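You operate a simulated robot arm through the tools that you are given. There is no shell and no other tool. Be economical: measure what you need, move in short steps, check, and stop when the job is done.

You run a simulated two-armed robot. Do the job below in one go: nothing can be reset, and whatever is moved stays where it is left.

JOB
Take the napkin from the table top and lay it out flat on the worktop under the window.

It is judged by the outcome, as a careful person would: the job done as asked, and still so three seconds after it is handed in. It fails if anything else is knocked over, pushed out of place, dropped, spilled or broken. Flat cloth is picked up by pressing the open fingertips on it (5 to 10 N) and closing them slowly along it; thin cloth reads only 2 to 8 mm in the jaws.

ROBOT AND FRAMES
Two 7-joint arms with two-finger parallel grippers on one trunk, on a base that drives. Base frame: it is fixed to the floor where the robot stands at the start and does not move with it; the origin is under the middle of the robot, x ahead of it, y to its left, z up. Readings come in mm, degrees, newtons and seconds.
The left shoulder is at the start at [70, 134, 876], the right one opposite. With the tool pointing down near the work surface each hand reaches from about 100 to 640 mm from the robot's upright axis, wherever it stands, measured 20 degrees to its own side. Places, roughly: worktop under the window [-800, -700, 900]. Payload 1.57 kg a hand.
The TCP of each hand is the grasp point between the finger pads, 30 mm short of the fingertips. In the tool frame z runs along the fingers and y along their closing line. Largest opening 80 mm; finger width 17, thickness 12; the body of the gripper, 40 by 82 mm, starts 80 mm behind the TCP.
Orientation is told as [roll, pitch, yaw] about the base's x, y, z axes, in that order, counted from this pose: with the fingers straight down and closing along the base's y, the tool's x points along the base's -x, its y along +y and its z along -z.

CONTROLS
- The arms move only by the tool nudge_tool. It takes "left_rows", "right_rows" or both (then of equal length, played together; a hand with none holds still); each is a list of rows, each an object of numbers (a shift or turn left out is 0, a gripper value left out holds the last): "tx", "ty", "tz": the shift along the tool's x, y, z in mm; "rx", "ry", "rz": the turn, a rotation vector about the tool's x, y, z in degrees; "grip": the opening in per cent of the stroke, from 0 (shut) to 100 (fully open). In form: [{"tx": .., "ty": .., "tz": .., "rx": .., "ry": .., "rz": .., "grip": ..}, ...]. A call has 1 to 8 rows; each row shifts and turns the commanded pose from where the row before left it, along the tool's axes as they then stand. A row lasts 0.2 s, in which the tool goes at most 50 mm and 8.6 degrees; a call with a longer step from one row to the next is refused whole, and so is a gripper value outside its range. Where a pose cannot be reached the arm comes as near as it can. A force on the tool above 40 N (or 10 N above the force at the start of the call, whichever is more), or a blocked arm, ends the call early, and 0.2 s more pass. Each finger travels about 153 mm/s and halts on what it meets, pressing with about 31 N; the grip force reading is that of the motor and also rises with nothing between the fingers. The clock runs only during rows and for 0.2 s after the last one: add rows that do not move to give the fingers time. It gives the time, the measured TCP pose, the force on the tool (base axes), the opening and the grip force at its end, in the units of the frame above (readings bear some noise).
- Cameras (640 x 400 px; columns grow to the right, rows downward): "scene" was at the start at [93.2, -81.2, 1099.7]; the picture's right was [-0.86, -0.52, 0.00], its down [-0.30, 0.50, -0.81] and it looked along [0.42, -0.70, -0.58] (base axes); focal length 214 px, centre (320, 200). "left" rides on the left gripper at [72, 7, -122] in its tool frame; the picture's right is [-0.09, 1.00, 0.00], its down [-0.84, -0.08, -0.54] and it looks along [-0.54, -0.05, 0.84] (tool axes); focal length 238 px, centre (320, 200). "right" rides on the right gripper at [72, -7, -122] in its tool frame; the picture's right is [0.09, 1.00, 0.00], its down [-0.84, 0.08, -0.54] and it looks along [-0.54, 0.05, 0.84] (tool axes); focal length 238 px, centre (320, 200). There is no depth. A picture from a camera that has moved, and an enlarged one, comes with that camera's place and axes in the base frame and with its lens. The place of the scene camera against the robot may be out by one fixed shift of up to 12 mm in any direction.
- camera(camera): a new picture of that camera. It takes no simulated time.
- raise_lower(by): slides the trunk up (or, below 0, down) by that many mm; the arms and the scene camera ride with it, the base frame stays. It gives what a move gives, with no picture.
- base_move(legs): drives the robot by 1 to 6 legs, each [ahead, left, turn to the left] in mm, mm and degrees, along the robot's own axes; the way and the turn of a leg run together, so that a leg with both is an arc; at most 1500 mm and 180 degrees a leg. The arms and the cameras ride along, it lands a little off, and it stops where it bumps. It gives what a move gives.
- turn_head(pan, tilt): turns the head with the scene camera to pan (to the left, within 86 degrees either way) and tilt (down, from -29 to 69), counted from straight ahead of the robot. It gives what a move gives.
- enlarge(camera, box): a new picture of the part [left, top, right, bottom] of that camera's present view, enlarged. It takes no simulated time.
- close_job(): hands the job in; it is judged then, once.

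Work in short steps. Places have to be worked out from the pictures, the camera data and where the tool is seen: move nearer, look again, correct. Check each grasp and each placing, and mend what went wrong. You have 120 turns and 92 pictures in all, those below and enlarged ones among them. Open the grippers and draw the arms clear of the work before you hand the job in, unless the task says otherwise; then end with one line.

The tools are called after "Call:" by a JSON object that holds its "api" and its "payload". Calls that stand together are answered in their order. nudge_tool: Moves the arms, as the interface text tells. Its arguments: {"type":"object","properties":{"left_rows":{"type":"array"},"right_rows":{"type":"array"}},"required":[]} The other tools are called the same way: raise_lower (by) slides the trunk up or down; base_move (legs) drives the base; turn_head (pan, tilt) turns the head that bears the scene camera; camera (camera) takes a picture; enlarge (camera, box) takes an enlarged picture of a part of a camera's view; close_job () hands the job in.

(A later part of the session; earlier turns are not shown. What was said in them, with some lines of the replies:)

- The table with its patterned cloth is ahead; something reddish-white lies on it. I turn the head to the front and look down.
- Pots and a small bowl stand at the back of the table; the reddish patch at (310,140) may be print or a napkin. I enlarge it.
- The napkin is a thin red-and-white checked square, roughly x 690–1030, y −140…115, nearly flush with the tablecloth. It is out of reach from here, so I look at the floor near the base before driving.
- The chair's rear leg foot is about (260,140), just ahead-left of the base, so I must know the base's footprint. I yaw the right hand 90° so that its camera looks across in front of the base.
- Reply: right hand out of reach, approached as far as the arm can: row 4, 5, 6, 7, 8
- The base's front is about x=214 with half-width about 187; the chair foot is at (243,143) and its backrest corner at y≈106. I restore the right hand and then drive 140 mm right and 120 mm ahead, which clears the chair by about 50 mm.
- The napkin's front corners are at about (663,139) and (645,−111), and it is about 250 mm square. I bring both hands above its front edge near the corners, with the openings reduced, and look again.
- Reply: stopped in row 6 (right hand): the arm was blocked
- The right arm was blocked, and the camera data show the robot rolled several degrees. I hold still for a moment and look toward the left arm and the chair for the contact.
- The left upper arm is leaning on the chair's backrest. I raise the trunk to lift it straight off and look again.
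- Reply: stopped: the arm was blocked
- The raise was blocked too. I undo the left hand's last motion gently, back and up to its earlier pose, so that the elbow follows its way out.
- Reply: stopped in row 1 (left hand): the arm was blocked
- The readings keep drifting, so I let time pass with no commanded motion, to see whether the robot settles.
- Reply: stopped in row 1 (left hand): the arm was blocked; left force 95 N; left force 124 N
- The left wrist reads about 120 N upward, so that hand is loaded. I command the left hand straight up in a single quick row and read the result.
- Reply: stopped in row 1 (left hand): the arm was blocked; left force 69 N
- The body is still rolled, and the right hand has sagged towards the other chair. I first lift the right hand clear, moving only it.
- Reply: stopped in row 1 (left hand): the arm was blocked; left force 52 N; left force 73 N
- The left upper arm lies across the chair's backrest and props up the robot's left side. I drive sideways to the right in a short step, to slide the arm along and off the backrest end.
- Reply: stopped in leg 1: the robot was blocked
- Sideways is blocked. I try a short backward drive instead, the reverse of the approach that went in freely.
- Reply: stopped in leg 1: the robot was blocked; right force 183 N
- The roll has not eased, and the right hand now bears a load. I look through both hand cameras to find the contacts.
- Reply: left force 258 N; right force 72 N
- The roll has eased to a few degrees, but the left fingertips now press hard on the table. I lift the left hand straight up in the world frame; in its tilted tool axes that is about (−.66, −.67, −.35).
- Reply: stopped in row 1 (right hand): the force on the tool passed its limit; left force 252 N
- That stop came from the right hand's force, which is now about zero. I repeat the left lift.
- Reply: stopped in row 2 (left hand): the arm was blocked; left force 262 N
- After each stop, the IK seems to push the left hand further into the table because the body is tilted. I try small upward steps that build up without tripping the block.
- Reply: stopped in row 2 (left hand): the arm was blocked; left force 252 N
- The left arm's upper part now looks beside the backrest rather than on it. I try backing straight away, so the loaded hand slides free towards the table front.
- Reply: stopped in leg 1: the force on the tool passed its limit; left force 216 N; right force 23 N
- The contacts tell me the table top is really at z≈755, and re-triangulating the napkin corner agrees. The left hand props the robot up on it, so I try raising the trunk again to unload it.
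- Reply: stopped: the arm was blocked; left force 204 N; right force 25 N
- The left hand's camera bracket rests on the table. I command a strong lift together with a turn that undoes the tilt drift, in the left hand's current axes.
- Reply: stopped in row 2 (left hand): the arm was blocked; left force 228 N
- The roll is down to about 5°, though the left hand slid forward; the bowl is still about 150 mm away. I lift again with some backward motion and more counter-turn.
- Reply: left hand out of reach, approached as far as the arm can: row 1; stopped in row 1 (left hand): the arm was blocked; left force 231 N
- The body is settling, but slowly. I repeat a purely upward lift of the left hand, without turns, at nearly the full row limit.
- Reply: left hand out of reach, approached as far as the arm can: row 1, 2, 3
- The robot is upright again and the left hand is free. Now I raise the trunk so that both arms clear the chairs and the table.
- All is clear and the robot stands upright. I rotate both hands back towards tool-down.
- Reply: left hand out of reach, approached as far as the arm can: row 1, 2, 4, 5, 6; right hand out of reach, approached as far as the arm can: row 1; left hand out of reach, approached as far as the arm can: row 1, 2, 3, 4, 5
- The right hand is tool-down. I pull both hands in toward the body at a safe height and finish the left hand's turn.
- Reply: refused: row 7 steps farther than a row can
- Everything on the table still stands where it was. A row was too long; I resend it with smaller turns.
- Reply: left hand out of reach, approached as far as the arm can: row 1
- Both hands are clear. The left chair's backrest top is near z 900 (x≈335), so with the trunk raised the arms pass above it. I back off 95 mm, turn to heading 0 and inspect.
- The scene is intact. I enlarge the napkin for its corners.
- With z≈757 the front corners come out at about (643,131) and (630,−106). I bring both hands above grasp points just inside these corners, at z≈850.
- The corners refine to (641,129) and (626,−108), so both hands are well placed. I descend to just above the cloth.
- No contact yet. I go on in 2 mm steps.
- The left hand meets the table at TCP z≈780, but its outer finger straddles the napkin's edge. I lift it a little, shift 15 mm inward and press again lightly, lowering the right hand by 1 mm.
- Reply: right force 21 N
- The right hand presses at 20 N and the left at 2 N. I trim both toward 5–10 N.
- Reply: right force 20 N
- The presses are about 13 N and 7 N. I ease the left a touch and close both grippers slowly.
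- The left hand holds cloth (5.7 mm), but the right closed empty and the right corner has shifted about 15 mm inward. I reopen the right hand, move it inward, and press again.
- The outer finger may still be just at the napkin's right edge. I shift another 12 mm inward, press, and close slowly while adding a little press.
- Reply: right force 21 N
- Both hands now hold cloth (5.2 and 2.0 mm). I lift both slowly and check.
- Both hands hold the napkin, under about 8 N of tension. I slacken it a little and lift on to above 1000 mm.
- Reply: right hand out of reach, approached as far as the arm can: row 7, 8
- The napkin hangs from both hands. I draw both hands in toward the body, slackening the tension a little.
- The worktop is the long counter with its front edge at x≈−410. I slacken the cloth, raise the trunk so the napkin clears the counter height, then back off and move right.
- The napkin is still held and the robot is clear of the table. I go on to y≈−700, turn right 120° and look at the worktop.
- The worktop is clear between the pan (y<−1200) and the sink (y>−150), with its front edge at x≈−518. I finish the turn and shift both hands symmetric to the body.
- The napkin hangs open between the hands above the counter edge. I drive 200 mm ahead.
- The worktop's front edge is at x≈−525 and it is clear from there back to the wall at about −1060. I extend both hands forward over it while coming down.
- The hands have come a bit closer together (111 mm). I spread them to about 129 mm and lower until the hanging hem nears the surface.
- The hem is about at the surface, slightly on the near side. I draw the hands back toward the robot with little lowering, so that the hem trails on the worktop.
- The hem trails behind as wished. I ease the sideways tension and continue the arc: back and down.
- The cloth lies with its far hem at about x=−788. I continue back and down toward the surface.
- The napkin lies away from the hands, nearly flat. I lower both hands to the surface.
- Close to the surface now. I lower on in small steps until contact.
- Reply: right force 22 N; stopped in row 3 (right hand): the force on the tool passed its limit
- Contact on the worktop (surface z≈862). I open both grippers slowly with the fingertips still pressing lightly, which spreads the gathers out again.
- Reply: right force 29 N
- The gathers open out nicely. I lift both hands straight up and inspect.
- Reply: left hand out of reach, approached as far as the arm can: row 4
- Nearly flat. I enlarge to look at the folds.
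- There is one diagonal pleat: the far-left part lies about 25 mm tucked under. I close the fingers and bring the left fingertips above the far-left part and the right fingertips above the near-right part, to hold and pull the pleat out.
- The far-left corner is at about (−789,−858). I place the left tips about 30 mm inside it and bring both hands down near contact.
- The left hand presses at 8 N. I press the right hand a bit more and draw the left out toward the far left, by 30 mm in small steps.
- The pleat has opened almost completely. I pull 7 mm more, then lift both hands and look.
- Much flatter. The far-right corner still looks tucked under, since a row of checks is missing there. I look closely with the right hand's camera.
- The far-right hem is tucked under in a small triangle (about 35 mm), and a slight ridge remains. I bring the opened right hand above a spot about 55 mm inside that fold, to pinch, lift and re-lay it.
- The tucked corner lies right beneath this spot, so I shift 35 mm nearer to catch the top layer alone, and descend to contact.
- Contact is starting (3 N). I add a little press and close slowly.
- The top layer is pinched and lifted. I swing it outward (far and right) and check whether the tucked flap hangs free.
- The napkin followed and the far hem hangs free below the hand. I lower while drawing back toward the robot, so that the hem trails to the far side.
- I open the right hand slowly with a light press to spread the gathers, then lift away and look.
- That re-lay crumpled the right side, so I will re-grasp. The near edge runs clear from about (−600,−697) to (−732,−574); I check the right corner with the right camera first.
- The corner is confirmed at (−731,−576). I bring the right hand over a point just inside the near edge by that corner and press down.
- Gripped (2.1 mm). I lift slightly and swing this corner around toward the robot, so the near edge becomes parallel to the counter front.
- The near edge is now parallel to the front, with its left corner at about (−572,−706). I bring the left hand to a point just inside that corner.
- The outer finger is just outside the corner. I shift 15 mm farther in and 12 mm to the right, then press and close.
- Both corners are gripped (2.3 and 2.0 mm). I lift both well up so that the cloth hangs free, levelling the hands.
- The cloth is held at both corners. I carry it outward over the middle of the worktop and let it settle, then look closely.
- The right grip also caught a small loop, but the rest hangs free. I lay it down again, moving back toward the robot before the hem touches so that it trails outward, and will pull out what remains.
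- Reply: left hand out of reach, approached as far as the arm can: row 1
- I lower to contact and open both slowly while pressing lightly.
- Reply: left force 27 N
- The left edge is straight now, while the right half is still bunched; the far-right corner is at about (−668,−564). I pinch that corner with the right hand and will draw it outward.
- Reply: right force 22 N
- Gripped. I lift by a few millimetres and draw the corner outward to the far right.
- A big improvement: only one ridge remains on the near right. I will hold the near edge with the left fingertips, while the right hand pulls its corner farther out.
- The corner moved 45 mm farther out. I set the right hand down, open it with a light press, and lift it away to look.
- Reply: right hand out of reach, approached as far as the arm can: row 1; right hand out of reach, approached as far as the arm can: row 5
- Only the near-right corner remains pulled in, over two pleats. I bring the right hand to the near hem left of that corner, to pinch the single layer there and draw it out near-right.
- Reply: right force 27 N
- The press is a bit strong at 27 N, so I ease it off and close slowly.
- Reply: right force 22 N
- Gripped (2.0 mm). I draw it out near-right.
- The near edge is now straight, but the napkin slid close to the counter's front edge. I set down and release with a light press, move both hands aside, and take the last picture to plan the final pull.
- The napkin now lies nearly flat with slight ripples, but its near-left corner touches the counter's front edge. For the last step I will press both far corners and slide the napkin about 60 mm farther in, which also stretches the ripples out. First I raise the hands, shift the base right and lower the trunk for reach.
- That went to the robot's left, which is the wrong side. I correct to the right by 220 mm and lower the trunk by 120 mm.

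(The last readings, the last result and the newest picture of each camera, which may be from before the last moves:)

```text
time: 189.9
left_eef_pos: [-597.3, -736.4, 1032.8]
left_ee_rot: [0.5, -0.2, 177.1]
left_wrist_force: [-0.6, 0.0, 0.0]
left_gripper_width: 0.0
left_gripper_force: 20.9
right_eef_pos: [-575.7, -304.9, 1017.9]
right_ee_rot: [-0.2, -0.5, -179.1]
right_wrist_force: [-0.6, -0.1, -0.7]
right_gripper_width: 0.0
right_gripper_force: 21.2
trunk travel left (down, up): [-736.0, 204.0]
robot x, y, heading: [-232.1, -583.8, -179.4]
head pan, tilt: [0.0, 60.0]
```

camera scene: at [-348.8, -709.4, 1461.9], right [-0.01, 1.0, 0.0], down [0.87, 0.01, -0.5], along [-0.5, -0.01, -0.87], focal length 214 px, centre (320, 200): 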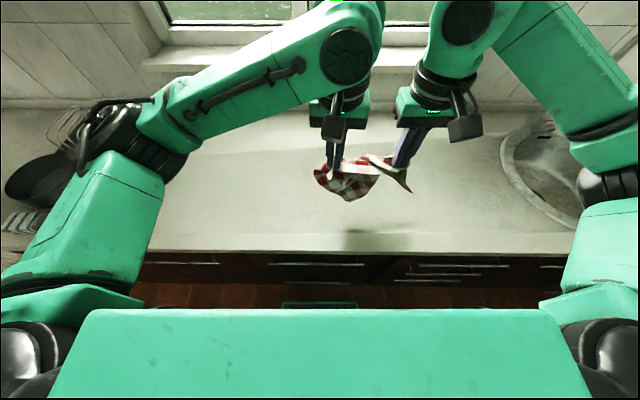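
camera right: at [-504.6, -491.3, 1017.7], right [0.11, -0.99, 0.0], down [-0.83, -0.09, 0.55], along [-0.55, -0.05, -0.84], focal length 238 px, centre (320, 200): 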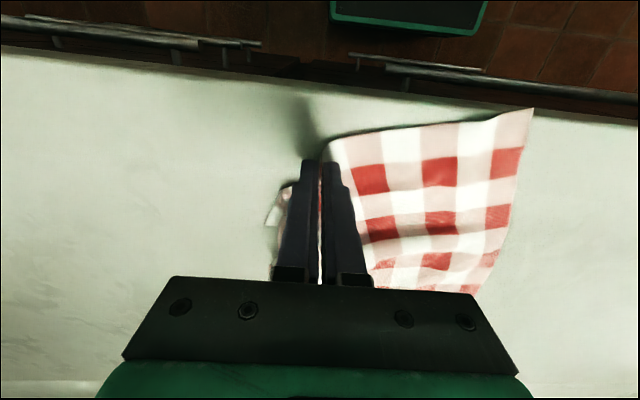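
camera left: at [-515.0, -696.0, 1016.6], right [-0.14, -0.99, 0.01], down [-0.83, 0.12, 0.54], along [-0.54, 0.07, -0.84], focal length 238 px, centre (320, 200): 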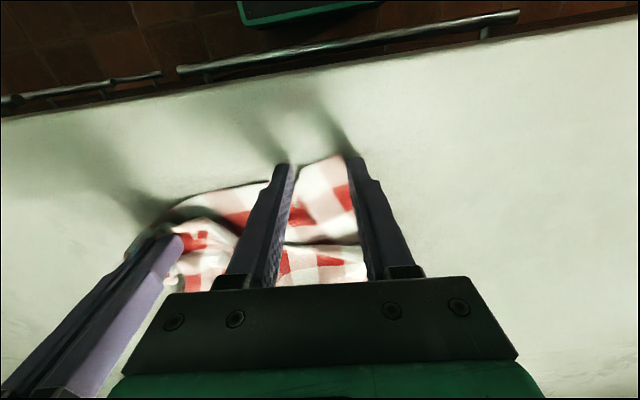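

I move both closed fingertips above points about 25 mm inside the far corners.

Call:
{"api": "nudge_tool", "payload": {"left_rows": [{"tx": -22, "ty": -7, "tz": 12}, {"tx": -22, "ty": -7, "tz": 12}, {"tx": -22, "ty": -7, "tz": 12}, {"tx": -22, "ty": -7, "tz": 12}, {"tx": -22, "ty": -7, "tz": 12}, {"tx": -22, "ty": -7, "tz": 12}, {"tx": -22, "ty": -7, "tz": 12}, {"tx": -21, "ty": -7, "tz": 12}], "right_rows": [{"tx": -24.3, "ty": 22.5, "tz": 10}, {"tx": -24.3, "ty": 22.5, "tz": 10}, {"tx": -24.3, "ty": 22.5, "tz": 10}, {"tx": -24.3, "ty": 22.5, "tz": 10}, {"tx": -24.3, "ty": 22.5, "tz": 10}, {"tx": -24.3, "ty": 22.5, "tz": 10}, {"tx": -24.3, "ty": 22.5, "tz": 10}, {"tx": -24.3, "ty": 22.5, "tz": 10}]}}

Call:
{"api": "nudge_tool", "payload": {"left_rows": [{"tz": 15}, {"tz": 14}, {"tz": 8}, {"tz": 3}, {"tz": 1}, {"tz": 0}], "right_rows": [{"tz": 15}, {"tz": 14}, {"tz": 8}, {"tz": 3}, {"tz": 1}, {"tz": 0}]}}

```text
time: 191.7
left_eef_pos: [-771.3, -674.6, 937.5]
left_ee_rot: [0.4, -0.1, 177.1]
left_wrist_force: [0.5, -0.6, 0.5]
left_gripper_width: 0.0
left_gripper_force: 20.9
right_eef_pos: [-769.1, -486.9, 940.1]
right_ee_rot: [-0.3, -0.4, -179.3]
right_wrist_force: [-1.0, 0.0, 0.7]
right_gripper_width: 0.3
right_gripper_force: 21.1
trunk travel left (down, up): [-736.0, 204.0]
robot x, y, heading: [-228.6, -592.1, -179.4]
head pan, tilt: [0.0, 60.0]
```

```text
time: 193.1
left_eef_pos: [-770.3, -672.9, 897.9]
left_ee_rot: [0.4, -0.1, 177.2]
left_wrist_force: [0.3, 0.2, 0.3]
left_gripper_width: 0.2
left_gripper_force: 21.6
right_eef_pos: [-769.7, -485.9, 898.4]
right_ee_rot: [-0.2, -0.6, -179.1]
right_wrist_force: [-0.4, -0.2, 0.3]
right_gripper_width: 0.0
right_gripper_force: 21.3
trunk travel left (down, up): [-736.0, 204.0]
robot x, y, heading: [-231.5, -588.3, -179.3]
head pan, tilt: [0.0, 60.0]
```

Call:
{"api": "nudge_tool", "payload": {"left_rows": [{"tz": 3}, {"tz": 2}, {"tz": 1}, {"tz": 0}], "right_rows": [{"tz": 3}, {"tz": 2}, {"tz": 1}, {"tz": 0}]}}

Call:
{"api": "nudge_tool", "payload": {"left_rows": [{"tz": 0.8}, {"tz": 0.4}, {"tz": 0}], "right_rows": [{"tz": 0.8}, {"tz": 0.4}, {"tz": 0}]}}

```text
time: 194.1
left_eef_pos: [-769.5, -674.4, 892.3]
left_ee_rot: [0.4, -0.2, 177.1]
left_wrist_force: [-0.5, -0.2, -0.6]
left_gripper_width: 0.2
left_gripper_force: 21.6
right_eef_pos: [-769.4, -487.5, 893.0]
right_ee_rot: [-0.3, -0.5, -179.2]
right_wrist_force: [-0.1, 0.6, 0.9]
right_gripper_width: 0.3
right_gripper_force: 21.4
trunk travel left (down, up): [-736.0, 204.0]
robot x, y, heading: [-228.5, -588.0, -179.3]
head pan, tilt: [0.0, 60.0]
```

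```text
time: 194.9
left_eef_pos: [-767.6, -673.0, 891.4]
left_ee_rot: [0.4, -0.3, 177.1]
left_wrist_force: [-0.7, 0.3, 1.4]
left_gripper_width: 0.0
left_gripper_force: 21.4
right_eef_pos: [-769.1, -487.7, 891.6]
right_ee_rot: [-0.3, -0.7, -179.3]
right_wrist_force: [-0.3, 0.0, 6.1]
right_gripper_width: 0.0
right_gripper_force: 21.5
trunk travel left (down, up): [-736.0, 204.0]
robot x, y, heading: [-230.0, -593.8, -179.4]
head pan, tilt: [0.0, 60.0]
```

I trim the press and drag both far corners outward, the right one a little more, checking the forces halfway.

Call:
{"api": "nudge_tool", "payload": {"left_rows": [{"tz": 0.9}, {"tz": 0}, {"tx": -6, "ty": 0.8}, {"tx": -6, "ty": 0.8}, {"tx": -6, "ty": 0.8}, {"tx": -6, "ty": 0.8}, {"tz": 0}], "right_rows": [{"tz": 0.3}, {"tz": 0}, {"tx": -8, "ty": -0.8}, {"tx": -8, "ty": -0.8}, {"tx": -8, "ty": -0.8}, {"tx": -8, "ty": -0.8}, {"tz": 0}]}}

Call:
{"api": "nudge_tool", "payload": {"left_rows": [{"tz": 0.2}, {"tx": -6, "ty": 0.6}, {"tx": -6, "ty": 0.6}, {"tx": -6, "ty": 0.6}, {"tx": -6, "ty": 0.6}, {"tx": -3}, {"tz": 0}], "right_rows": [{"tz": 0}, {"tx": -8, "ty": -0.6}, {"tx": -8, "ty": -0.6}, {"tx": -8, "ty": -0.6}, {"tx": -8, "ty": -0.6}, {"tx": -3}, {"tz": 0}]}}

```text
time: 196.5
left_eef_pos: [-792.0, -674.5, 891.5]
left_ee_rot: [0.5, -0.4, 177.0]
left_wrist_force: [2.7, 0.6, 16.8]
left_gripper_width: 0.0
left_gripper_force: 21.3
right_eef_pos: [-799.4, -483.9, 893.3]
right_ee_rot: [-0.2, -0.7, -179.3]
right_wrist_force: [0.2, 0.5, 0.1]
right_gripper_width: 0.2
right_gripper_force: 21.4
trunk travel left (down, up): [-736.0, 204.0]
robot x, y, heading: [-230.4, -586.7, -179.4]
head pan, tilt: [0.0, 60.0]
```

```text
time: 198.1
left_eef_pos: [-818.8, -674.9, 890.1]
left_ee_rot: [0.4, -0.4, 177.2]
left_wrist_force: [2.7, -1.0, 16.3]
left_gripper_width: 0.0
left_gripper_force: 21.4
right_eef_pos: [-824.9, -483.2, 892.9]
right_ee_rot: [-0.1, -0.7, -179.2]
right_wrist_force: [0.2, -0.7, -0.6]
right_gripper_width: 0.1
right_gripper_force: 21.2
right hand out of reach, approached as far as the arm can: row 5
trunk travel left (down, up): [-736.0, 204.0]
robot x, y, heading: [-230.7, -586.2, -179.3]
head pan, tilt: [0.0, 60.0]
```

The left side moved in by 50 mm under a good press, but the right lost contact midway. I lift the right, step back 40 mm and press again, the left still holding.

Call:
{"api": "nudge_tool", "payload": {"right_rows": [{"tz": -10}, {"tx": 20}, {"tx": 22}, {"tz": 8}, {"tz": 2}, {"tz": 1}, {"tz": 0}]}}

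Call:
{"api": "nudge_tool", "payload": {"right_rows": [{"tz": 1.2}, {"tz": 0.6}, {"tz": 0}]}}

```text
time: 199.7
left_eef_pos: [-818.6, -674.8, 890.5]
left_ee_rot: [0.5, -0.4, 177.1]
left_wrist_force: [1.7, -1.0, 17.5]
left_gripper_width: 0.2
left_gripper_force: 21.1
right_eef_pos: [-783.7, -480.9, 892.8]
right_ee_rot: [-0.2, -0.6, -179.3]
right_wrist_force: [-0.3, 0.2, 0.6]
right_gripper_width: 0.1
right_gripper_force: 20.9
trunk travel left (down, up): [-736.0, 204.0]
robot x, y, heading: [-229.2, -590.0, -179.5]
head pan, tilt: [0.0, 60.0]
```

```text
time: 200.5
left_eef_pos: [-818.3, -676.2, 889.4]
left_ee_rot: [0.5, -0.4, 177.0]
left_wrist_force: [-0.6, -1.0, 14.2]
left_gripper_width: 0.0
left_gripper_force: 21.4
right_eef_pos: [-784.6, -480.0, 891.6]
right_ee_rot: [-0.2, -0.7, -179.3]
right_wrist_force: [0.7, 0.8, 5.7]
right_gripper_width: 0.0
right_gripper_force: 21.5
trunk travel left (down, up): [-736.0, 204.0]
robot x, y, heading: [-228.7, -588.2, -179.5]
head pan, tilt: [0.0, 60.0]
```

Call:
{"api": "nudge_tool", "payload": {"right_rows": [{"tz": 0.8}, {"tz": 0}, {"tx": -7, "ty": -0.6, "tz": 0.3}, {"tx": -7, "ty": -0.6, "tz": 0.3}, {"tx": -7, "ty": -0.6, "tz": 0.3}, {"tz": 0}]}}

Call:
{"api": "nudge_tool", "payload": {"right_rows": [{"tz": 0.2}, {"tx": -7, "tz": 0.4}, {"tx": -6, "tz": 0.4}, {"tz": 0}]}}

```text
time: 201.9
left_eef_pos: [-816.3, -676.5, 892.4]
left_ee_rot: [0.4, -0.4, 177.2]
left_wrist_force: [0.6, 0.6, 0.2]
left_gripper_width: 0.0
left_gripper_force: 21.5
right_eef_pos: [-802.9, -481.7, 891.5]
right_ee_rot: [-0.2, -1.0, -179.2]
right_wrist_force: [4.5, 0.2, 27.0]
right_gripper_width: 0.0
right_gripper_force: 21.8
trunk travel left (down, up): [-736.0, 204.0]
robot x, y, heading: [-226.8, -589.8, -179.4]
head pan, tilt: [0.0, 60.0]
```

```text
time: 202.9
left_eef_pos: [-815.3, -675.9, 892.9]
left_ee_rot: [0.4, -0.6, 177.2]
left_wrist_force: [0.1, -0.3, 0.0]
left_gripper_width: 0.1
left_gripper_force: 21.4
right_eef_pos: [-814.7, -480.2, 890.8]
right_ee_rot: [-0.2, -1.1, -179.2]
right_wrist_force: [6.8, 0.0, 34.6]
right_gripper_width: 0.0
right_gripper_force: 20.9
trunk travel left (down, up): [-736.0, 204.0]
robot x, y, heading: [-233.1, -586.8, -179.4]
head pan, tilt: [0.0, 60.0]
```

The far-right corner is pulled out as well. Lastly I use the right fingertips to smooth the near-right part gently outward, so I lift and move there.

Call:
{"api": "nudge_tool", "payload": {"left_rows": [{"tz": 1.5}, {"tz": 0.8}, {"tz": 0}, {"tz": 0}, {"tz": 0}, {"tz": 0}, {"tz": 0}, {"tz": 0}], "right_rows": [{"tz": -6}, {"tz": -25}, {"tx": 36, "ty": 3}, {"tx": 36, "ty": 3}, {"tx": 36, "ty": 2}, {"tx": 36, "ty": 2}, {"tx": 36}, {"tz": 20}]}}

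Call:
{"api": "nudge_tool", "payload": {"right_rows": [{"tz": 6}, {"tz": 2}, {"tz": 1}, {"tz": 0}]}}

```text
time: 204.7
left_eef_pos: [-817.2, -675.2, 891.0]
left_ee_rot: [0.5, -0.7, 177.1]
left_wrist_force: [-3.0, -0.2, 30.7]
left_gripper_width: 0.4
left_gripper_force: 21.1
right_eef_pos: [-637.5, -487.2, 895.4]
right_ee_rot: [-0.2, -0.8, -179.3]
right_wrist_force: [-0.7, 0.0, -0.1]
right_gripper_width: 0.3
right_gripper_force: 21.4
trunk travel left (down, up): [-736.0, 204.0]
robot x, y, heading: [-232.8, -588.4, -179.5]
head pan, tilt: [0.0, 60.0]
```

```text
time: 205.8
left_eef_pos: [-818.7, -675.4, 891.0]
left_ee_rot: [0.4, -0.8, 177.2]
left_wrist_force: [0.7, -0.7, 13.8]
left_gripper_width: 0.0
left_gripper_force: 21.4
right_eef_pos: [-637.4, -487.3, 891.3]
right_ee_rot: [0.1, -1.2, -179.3]
right_wrist_force: [2.1, 1.1, 18.3]
right_gripper_width: 0.0
right_gripper_force: 21.1
trunk travel left (down, up): [-736.0, 204.0]
robot x, y, heading: [-232.8, -588.2, -179.7]
head pan, tilt: [0.0, 60.0]
stopped in row 4 (right hand): the force on the tool passed its limit (the readings are from after the stop); the commanded pose is now the measured one
```

I ease the press a little and draw the near-right part outward by about 22 mm, then lift both hands.

Call:
{"api": "nudge_tool", "payload": {"right_rows": [{"tz": -0.4}, {"tx": 5, "ty": -1.5}, {"tx": 5, "ty": -1.5}, {"tx": 5, "ty": -1.5}, {"tx": 5, "ty": -1.5}, {"tx": 3, "ty": -1}, {"tz": 0}]}}

Call:
{"api": "nudge_tool", "payload": {"left_rows": [{"tz": -5}, {"tz": -20}, {"tz": -35}, {"tz": -35}, {"tz": -35}, {"tx": 20, "ty": 20, "tz": -20}, {"tx": 30, "ty": 20, "tz": -10}, {"tx": 30, "ty": 20}], "right_rows": [{"tz": -5}, {"tz": -20}, {"tz": -35}, {"tz": -35}, {"tz": -35}, {"ty": -30, "tz": -15}, {"ty": -30, "tz": -5}, {"ty": -30}]}}

```text
time: 207.4
left_eef_pos: [-816.1, -676.0, 891.0]
left_ee_rot: [0.4, -0.7, 177.1]
left_wrist_force: [-4.1, 2.4, 24.3]
left_gripper_width: 0.0
left_gripper_force: 21.1
right_eef_pos: [-615.5, -480.4, 891.5]
right_ee_rot: [0.0, -1.2, -179.2]
right_wrist_force: [-6.8, -2.0, 32.3]
right_gripper_width: 0.3
right_gripper_force: 20.8
trunk travel left (down, up): [-736.0, 204.0]
robot x, y, heading: [-230.9, -587.1, -179.5]
head pan, tilt: [0.0, 60.0]
```

```text
time: 209.2
left_eef_pos: [-740.6, -737.8, 1049.4]
left_ee_rot: [0.5, -0.2, 177.3]
left_wrist_force: [-0.4, 0.0, 0.2]
left_gripper_width: 0.1
left_gripper_force: 21.6
right_eef_pos: [-616.7, -390.0, 1037.6]
right_ee_rot: [-0.1, -0.9, -179.3]
right_wrist_force: [0.6, 0.2, 0.3]
right_gripper_width: 0.2
right_gripper_force: 20.9
trunk travel left (down, up): [-736.0, 204.0]
robot x, y, heading: [-231.9, -587.7, -179.4]
head pan, tilt: [0.0, 60.0]
```

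The smoothing pull went as intended. I open both grippers, draw the arms back and reverse the robot clear of the counter.

Call:
{"api": "nudge_tool", "payload": {"left_rows": [{"tz": -20, "grip": 100}, {"tx": 30, "ty": 15, "tz": -15}, {"tx": 30, "ty": 15, "tz": -15}, {"tx": 30}, {"tx": 30}], "right_rows": [{"tz": -20, "grip": 100}, {"tx": 20, "tz": -15}, {"tx": 20, "tz": -15}, {"tx": 20}, {"tx": 20}]}}

Call:
{"api": "base_move", "payload": {"legs": [[-200, 0, 0]]}}

```text
time: 210.4
left_eef_pos: [-622.2, -773.9, 1097.0]
left_ee_rot: [0.4, -0.2, 177.1]
left_wrist_force: [-0.5, -1.4, -0.8]
left_gripper_width: 80.1
left_gripper_force: 0.0
right_eef_pos: [-535.2, -389.4, 1088.3]
right_ee_rot: [-0.1, -0.9, -179.3]
right_wrist_force: [0.8, 0.4, -0.2]
right_gripper_width: 79.8
right_gripper_force: 0.0
trunk travel left (down, up): [-736.0, 204.0]
robot x, y, heading: [-232.3, -591.6, -179.5]
head pan, tilt: [0.0, 60.0]
```

```text
time: 211.9
left_eef_pos: [-430.7, -771.5, 1096.3]
left_ee_rot: [0.3, -0.1, 177.1]
left_wrist_force: [-0.3, -0.2, 1.4]
left_gripper_width: 80.0
left_gripper_force: 0.1
right_eef_pos: [-343.2, -387.3, 1087.2]
right_ee_rot: [0.0, -0.6, -179.3]
right_wrist_force: [-0.5, -0.6, 0.2]
right_gripper_width: 79.9
right_gripper_force: 0.0
trunk travel left (down, up): [-736.0, 204.0]
robot x, y, heading: [-32.8, -585.7, -179.3]
head pan, tilt: [0.0, 60.0]
```

Both grippers are open, the arms are clear of the counter, and the napkin is spread on the worktop under the window. I hand the job in.

Call:
{"api": "close_job", "payload": {}}

```text
The job is handed in.
```

The napkin is spread on the worktop under the window. My last picture showed slight ripples and one corner at the front edge; I then slid it about 50 mm further in and smoothed it, but had no pictures left to check. Early on, my left arm leaned hard on the chair and the left hand pressed on the table; later views showed nothing fallen, but the chairs may have shifted slightly.
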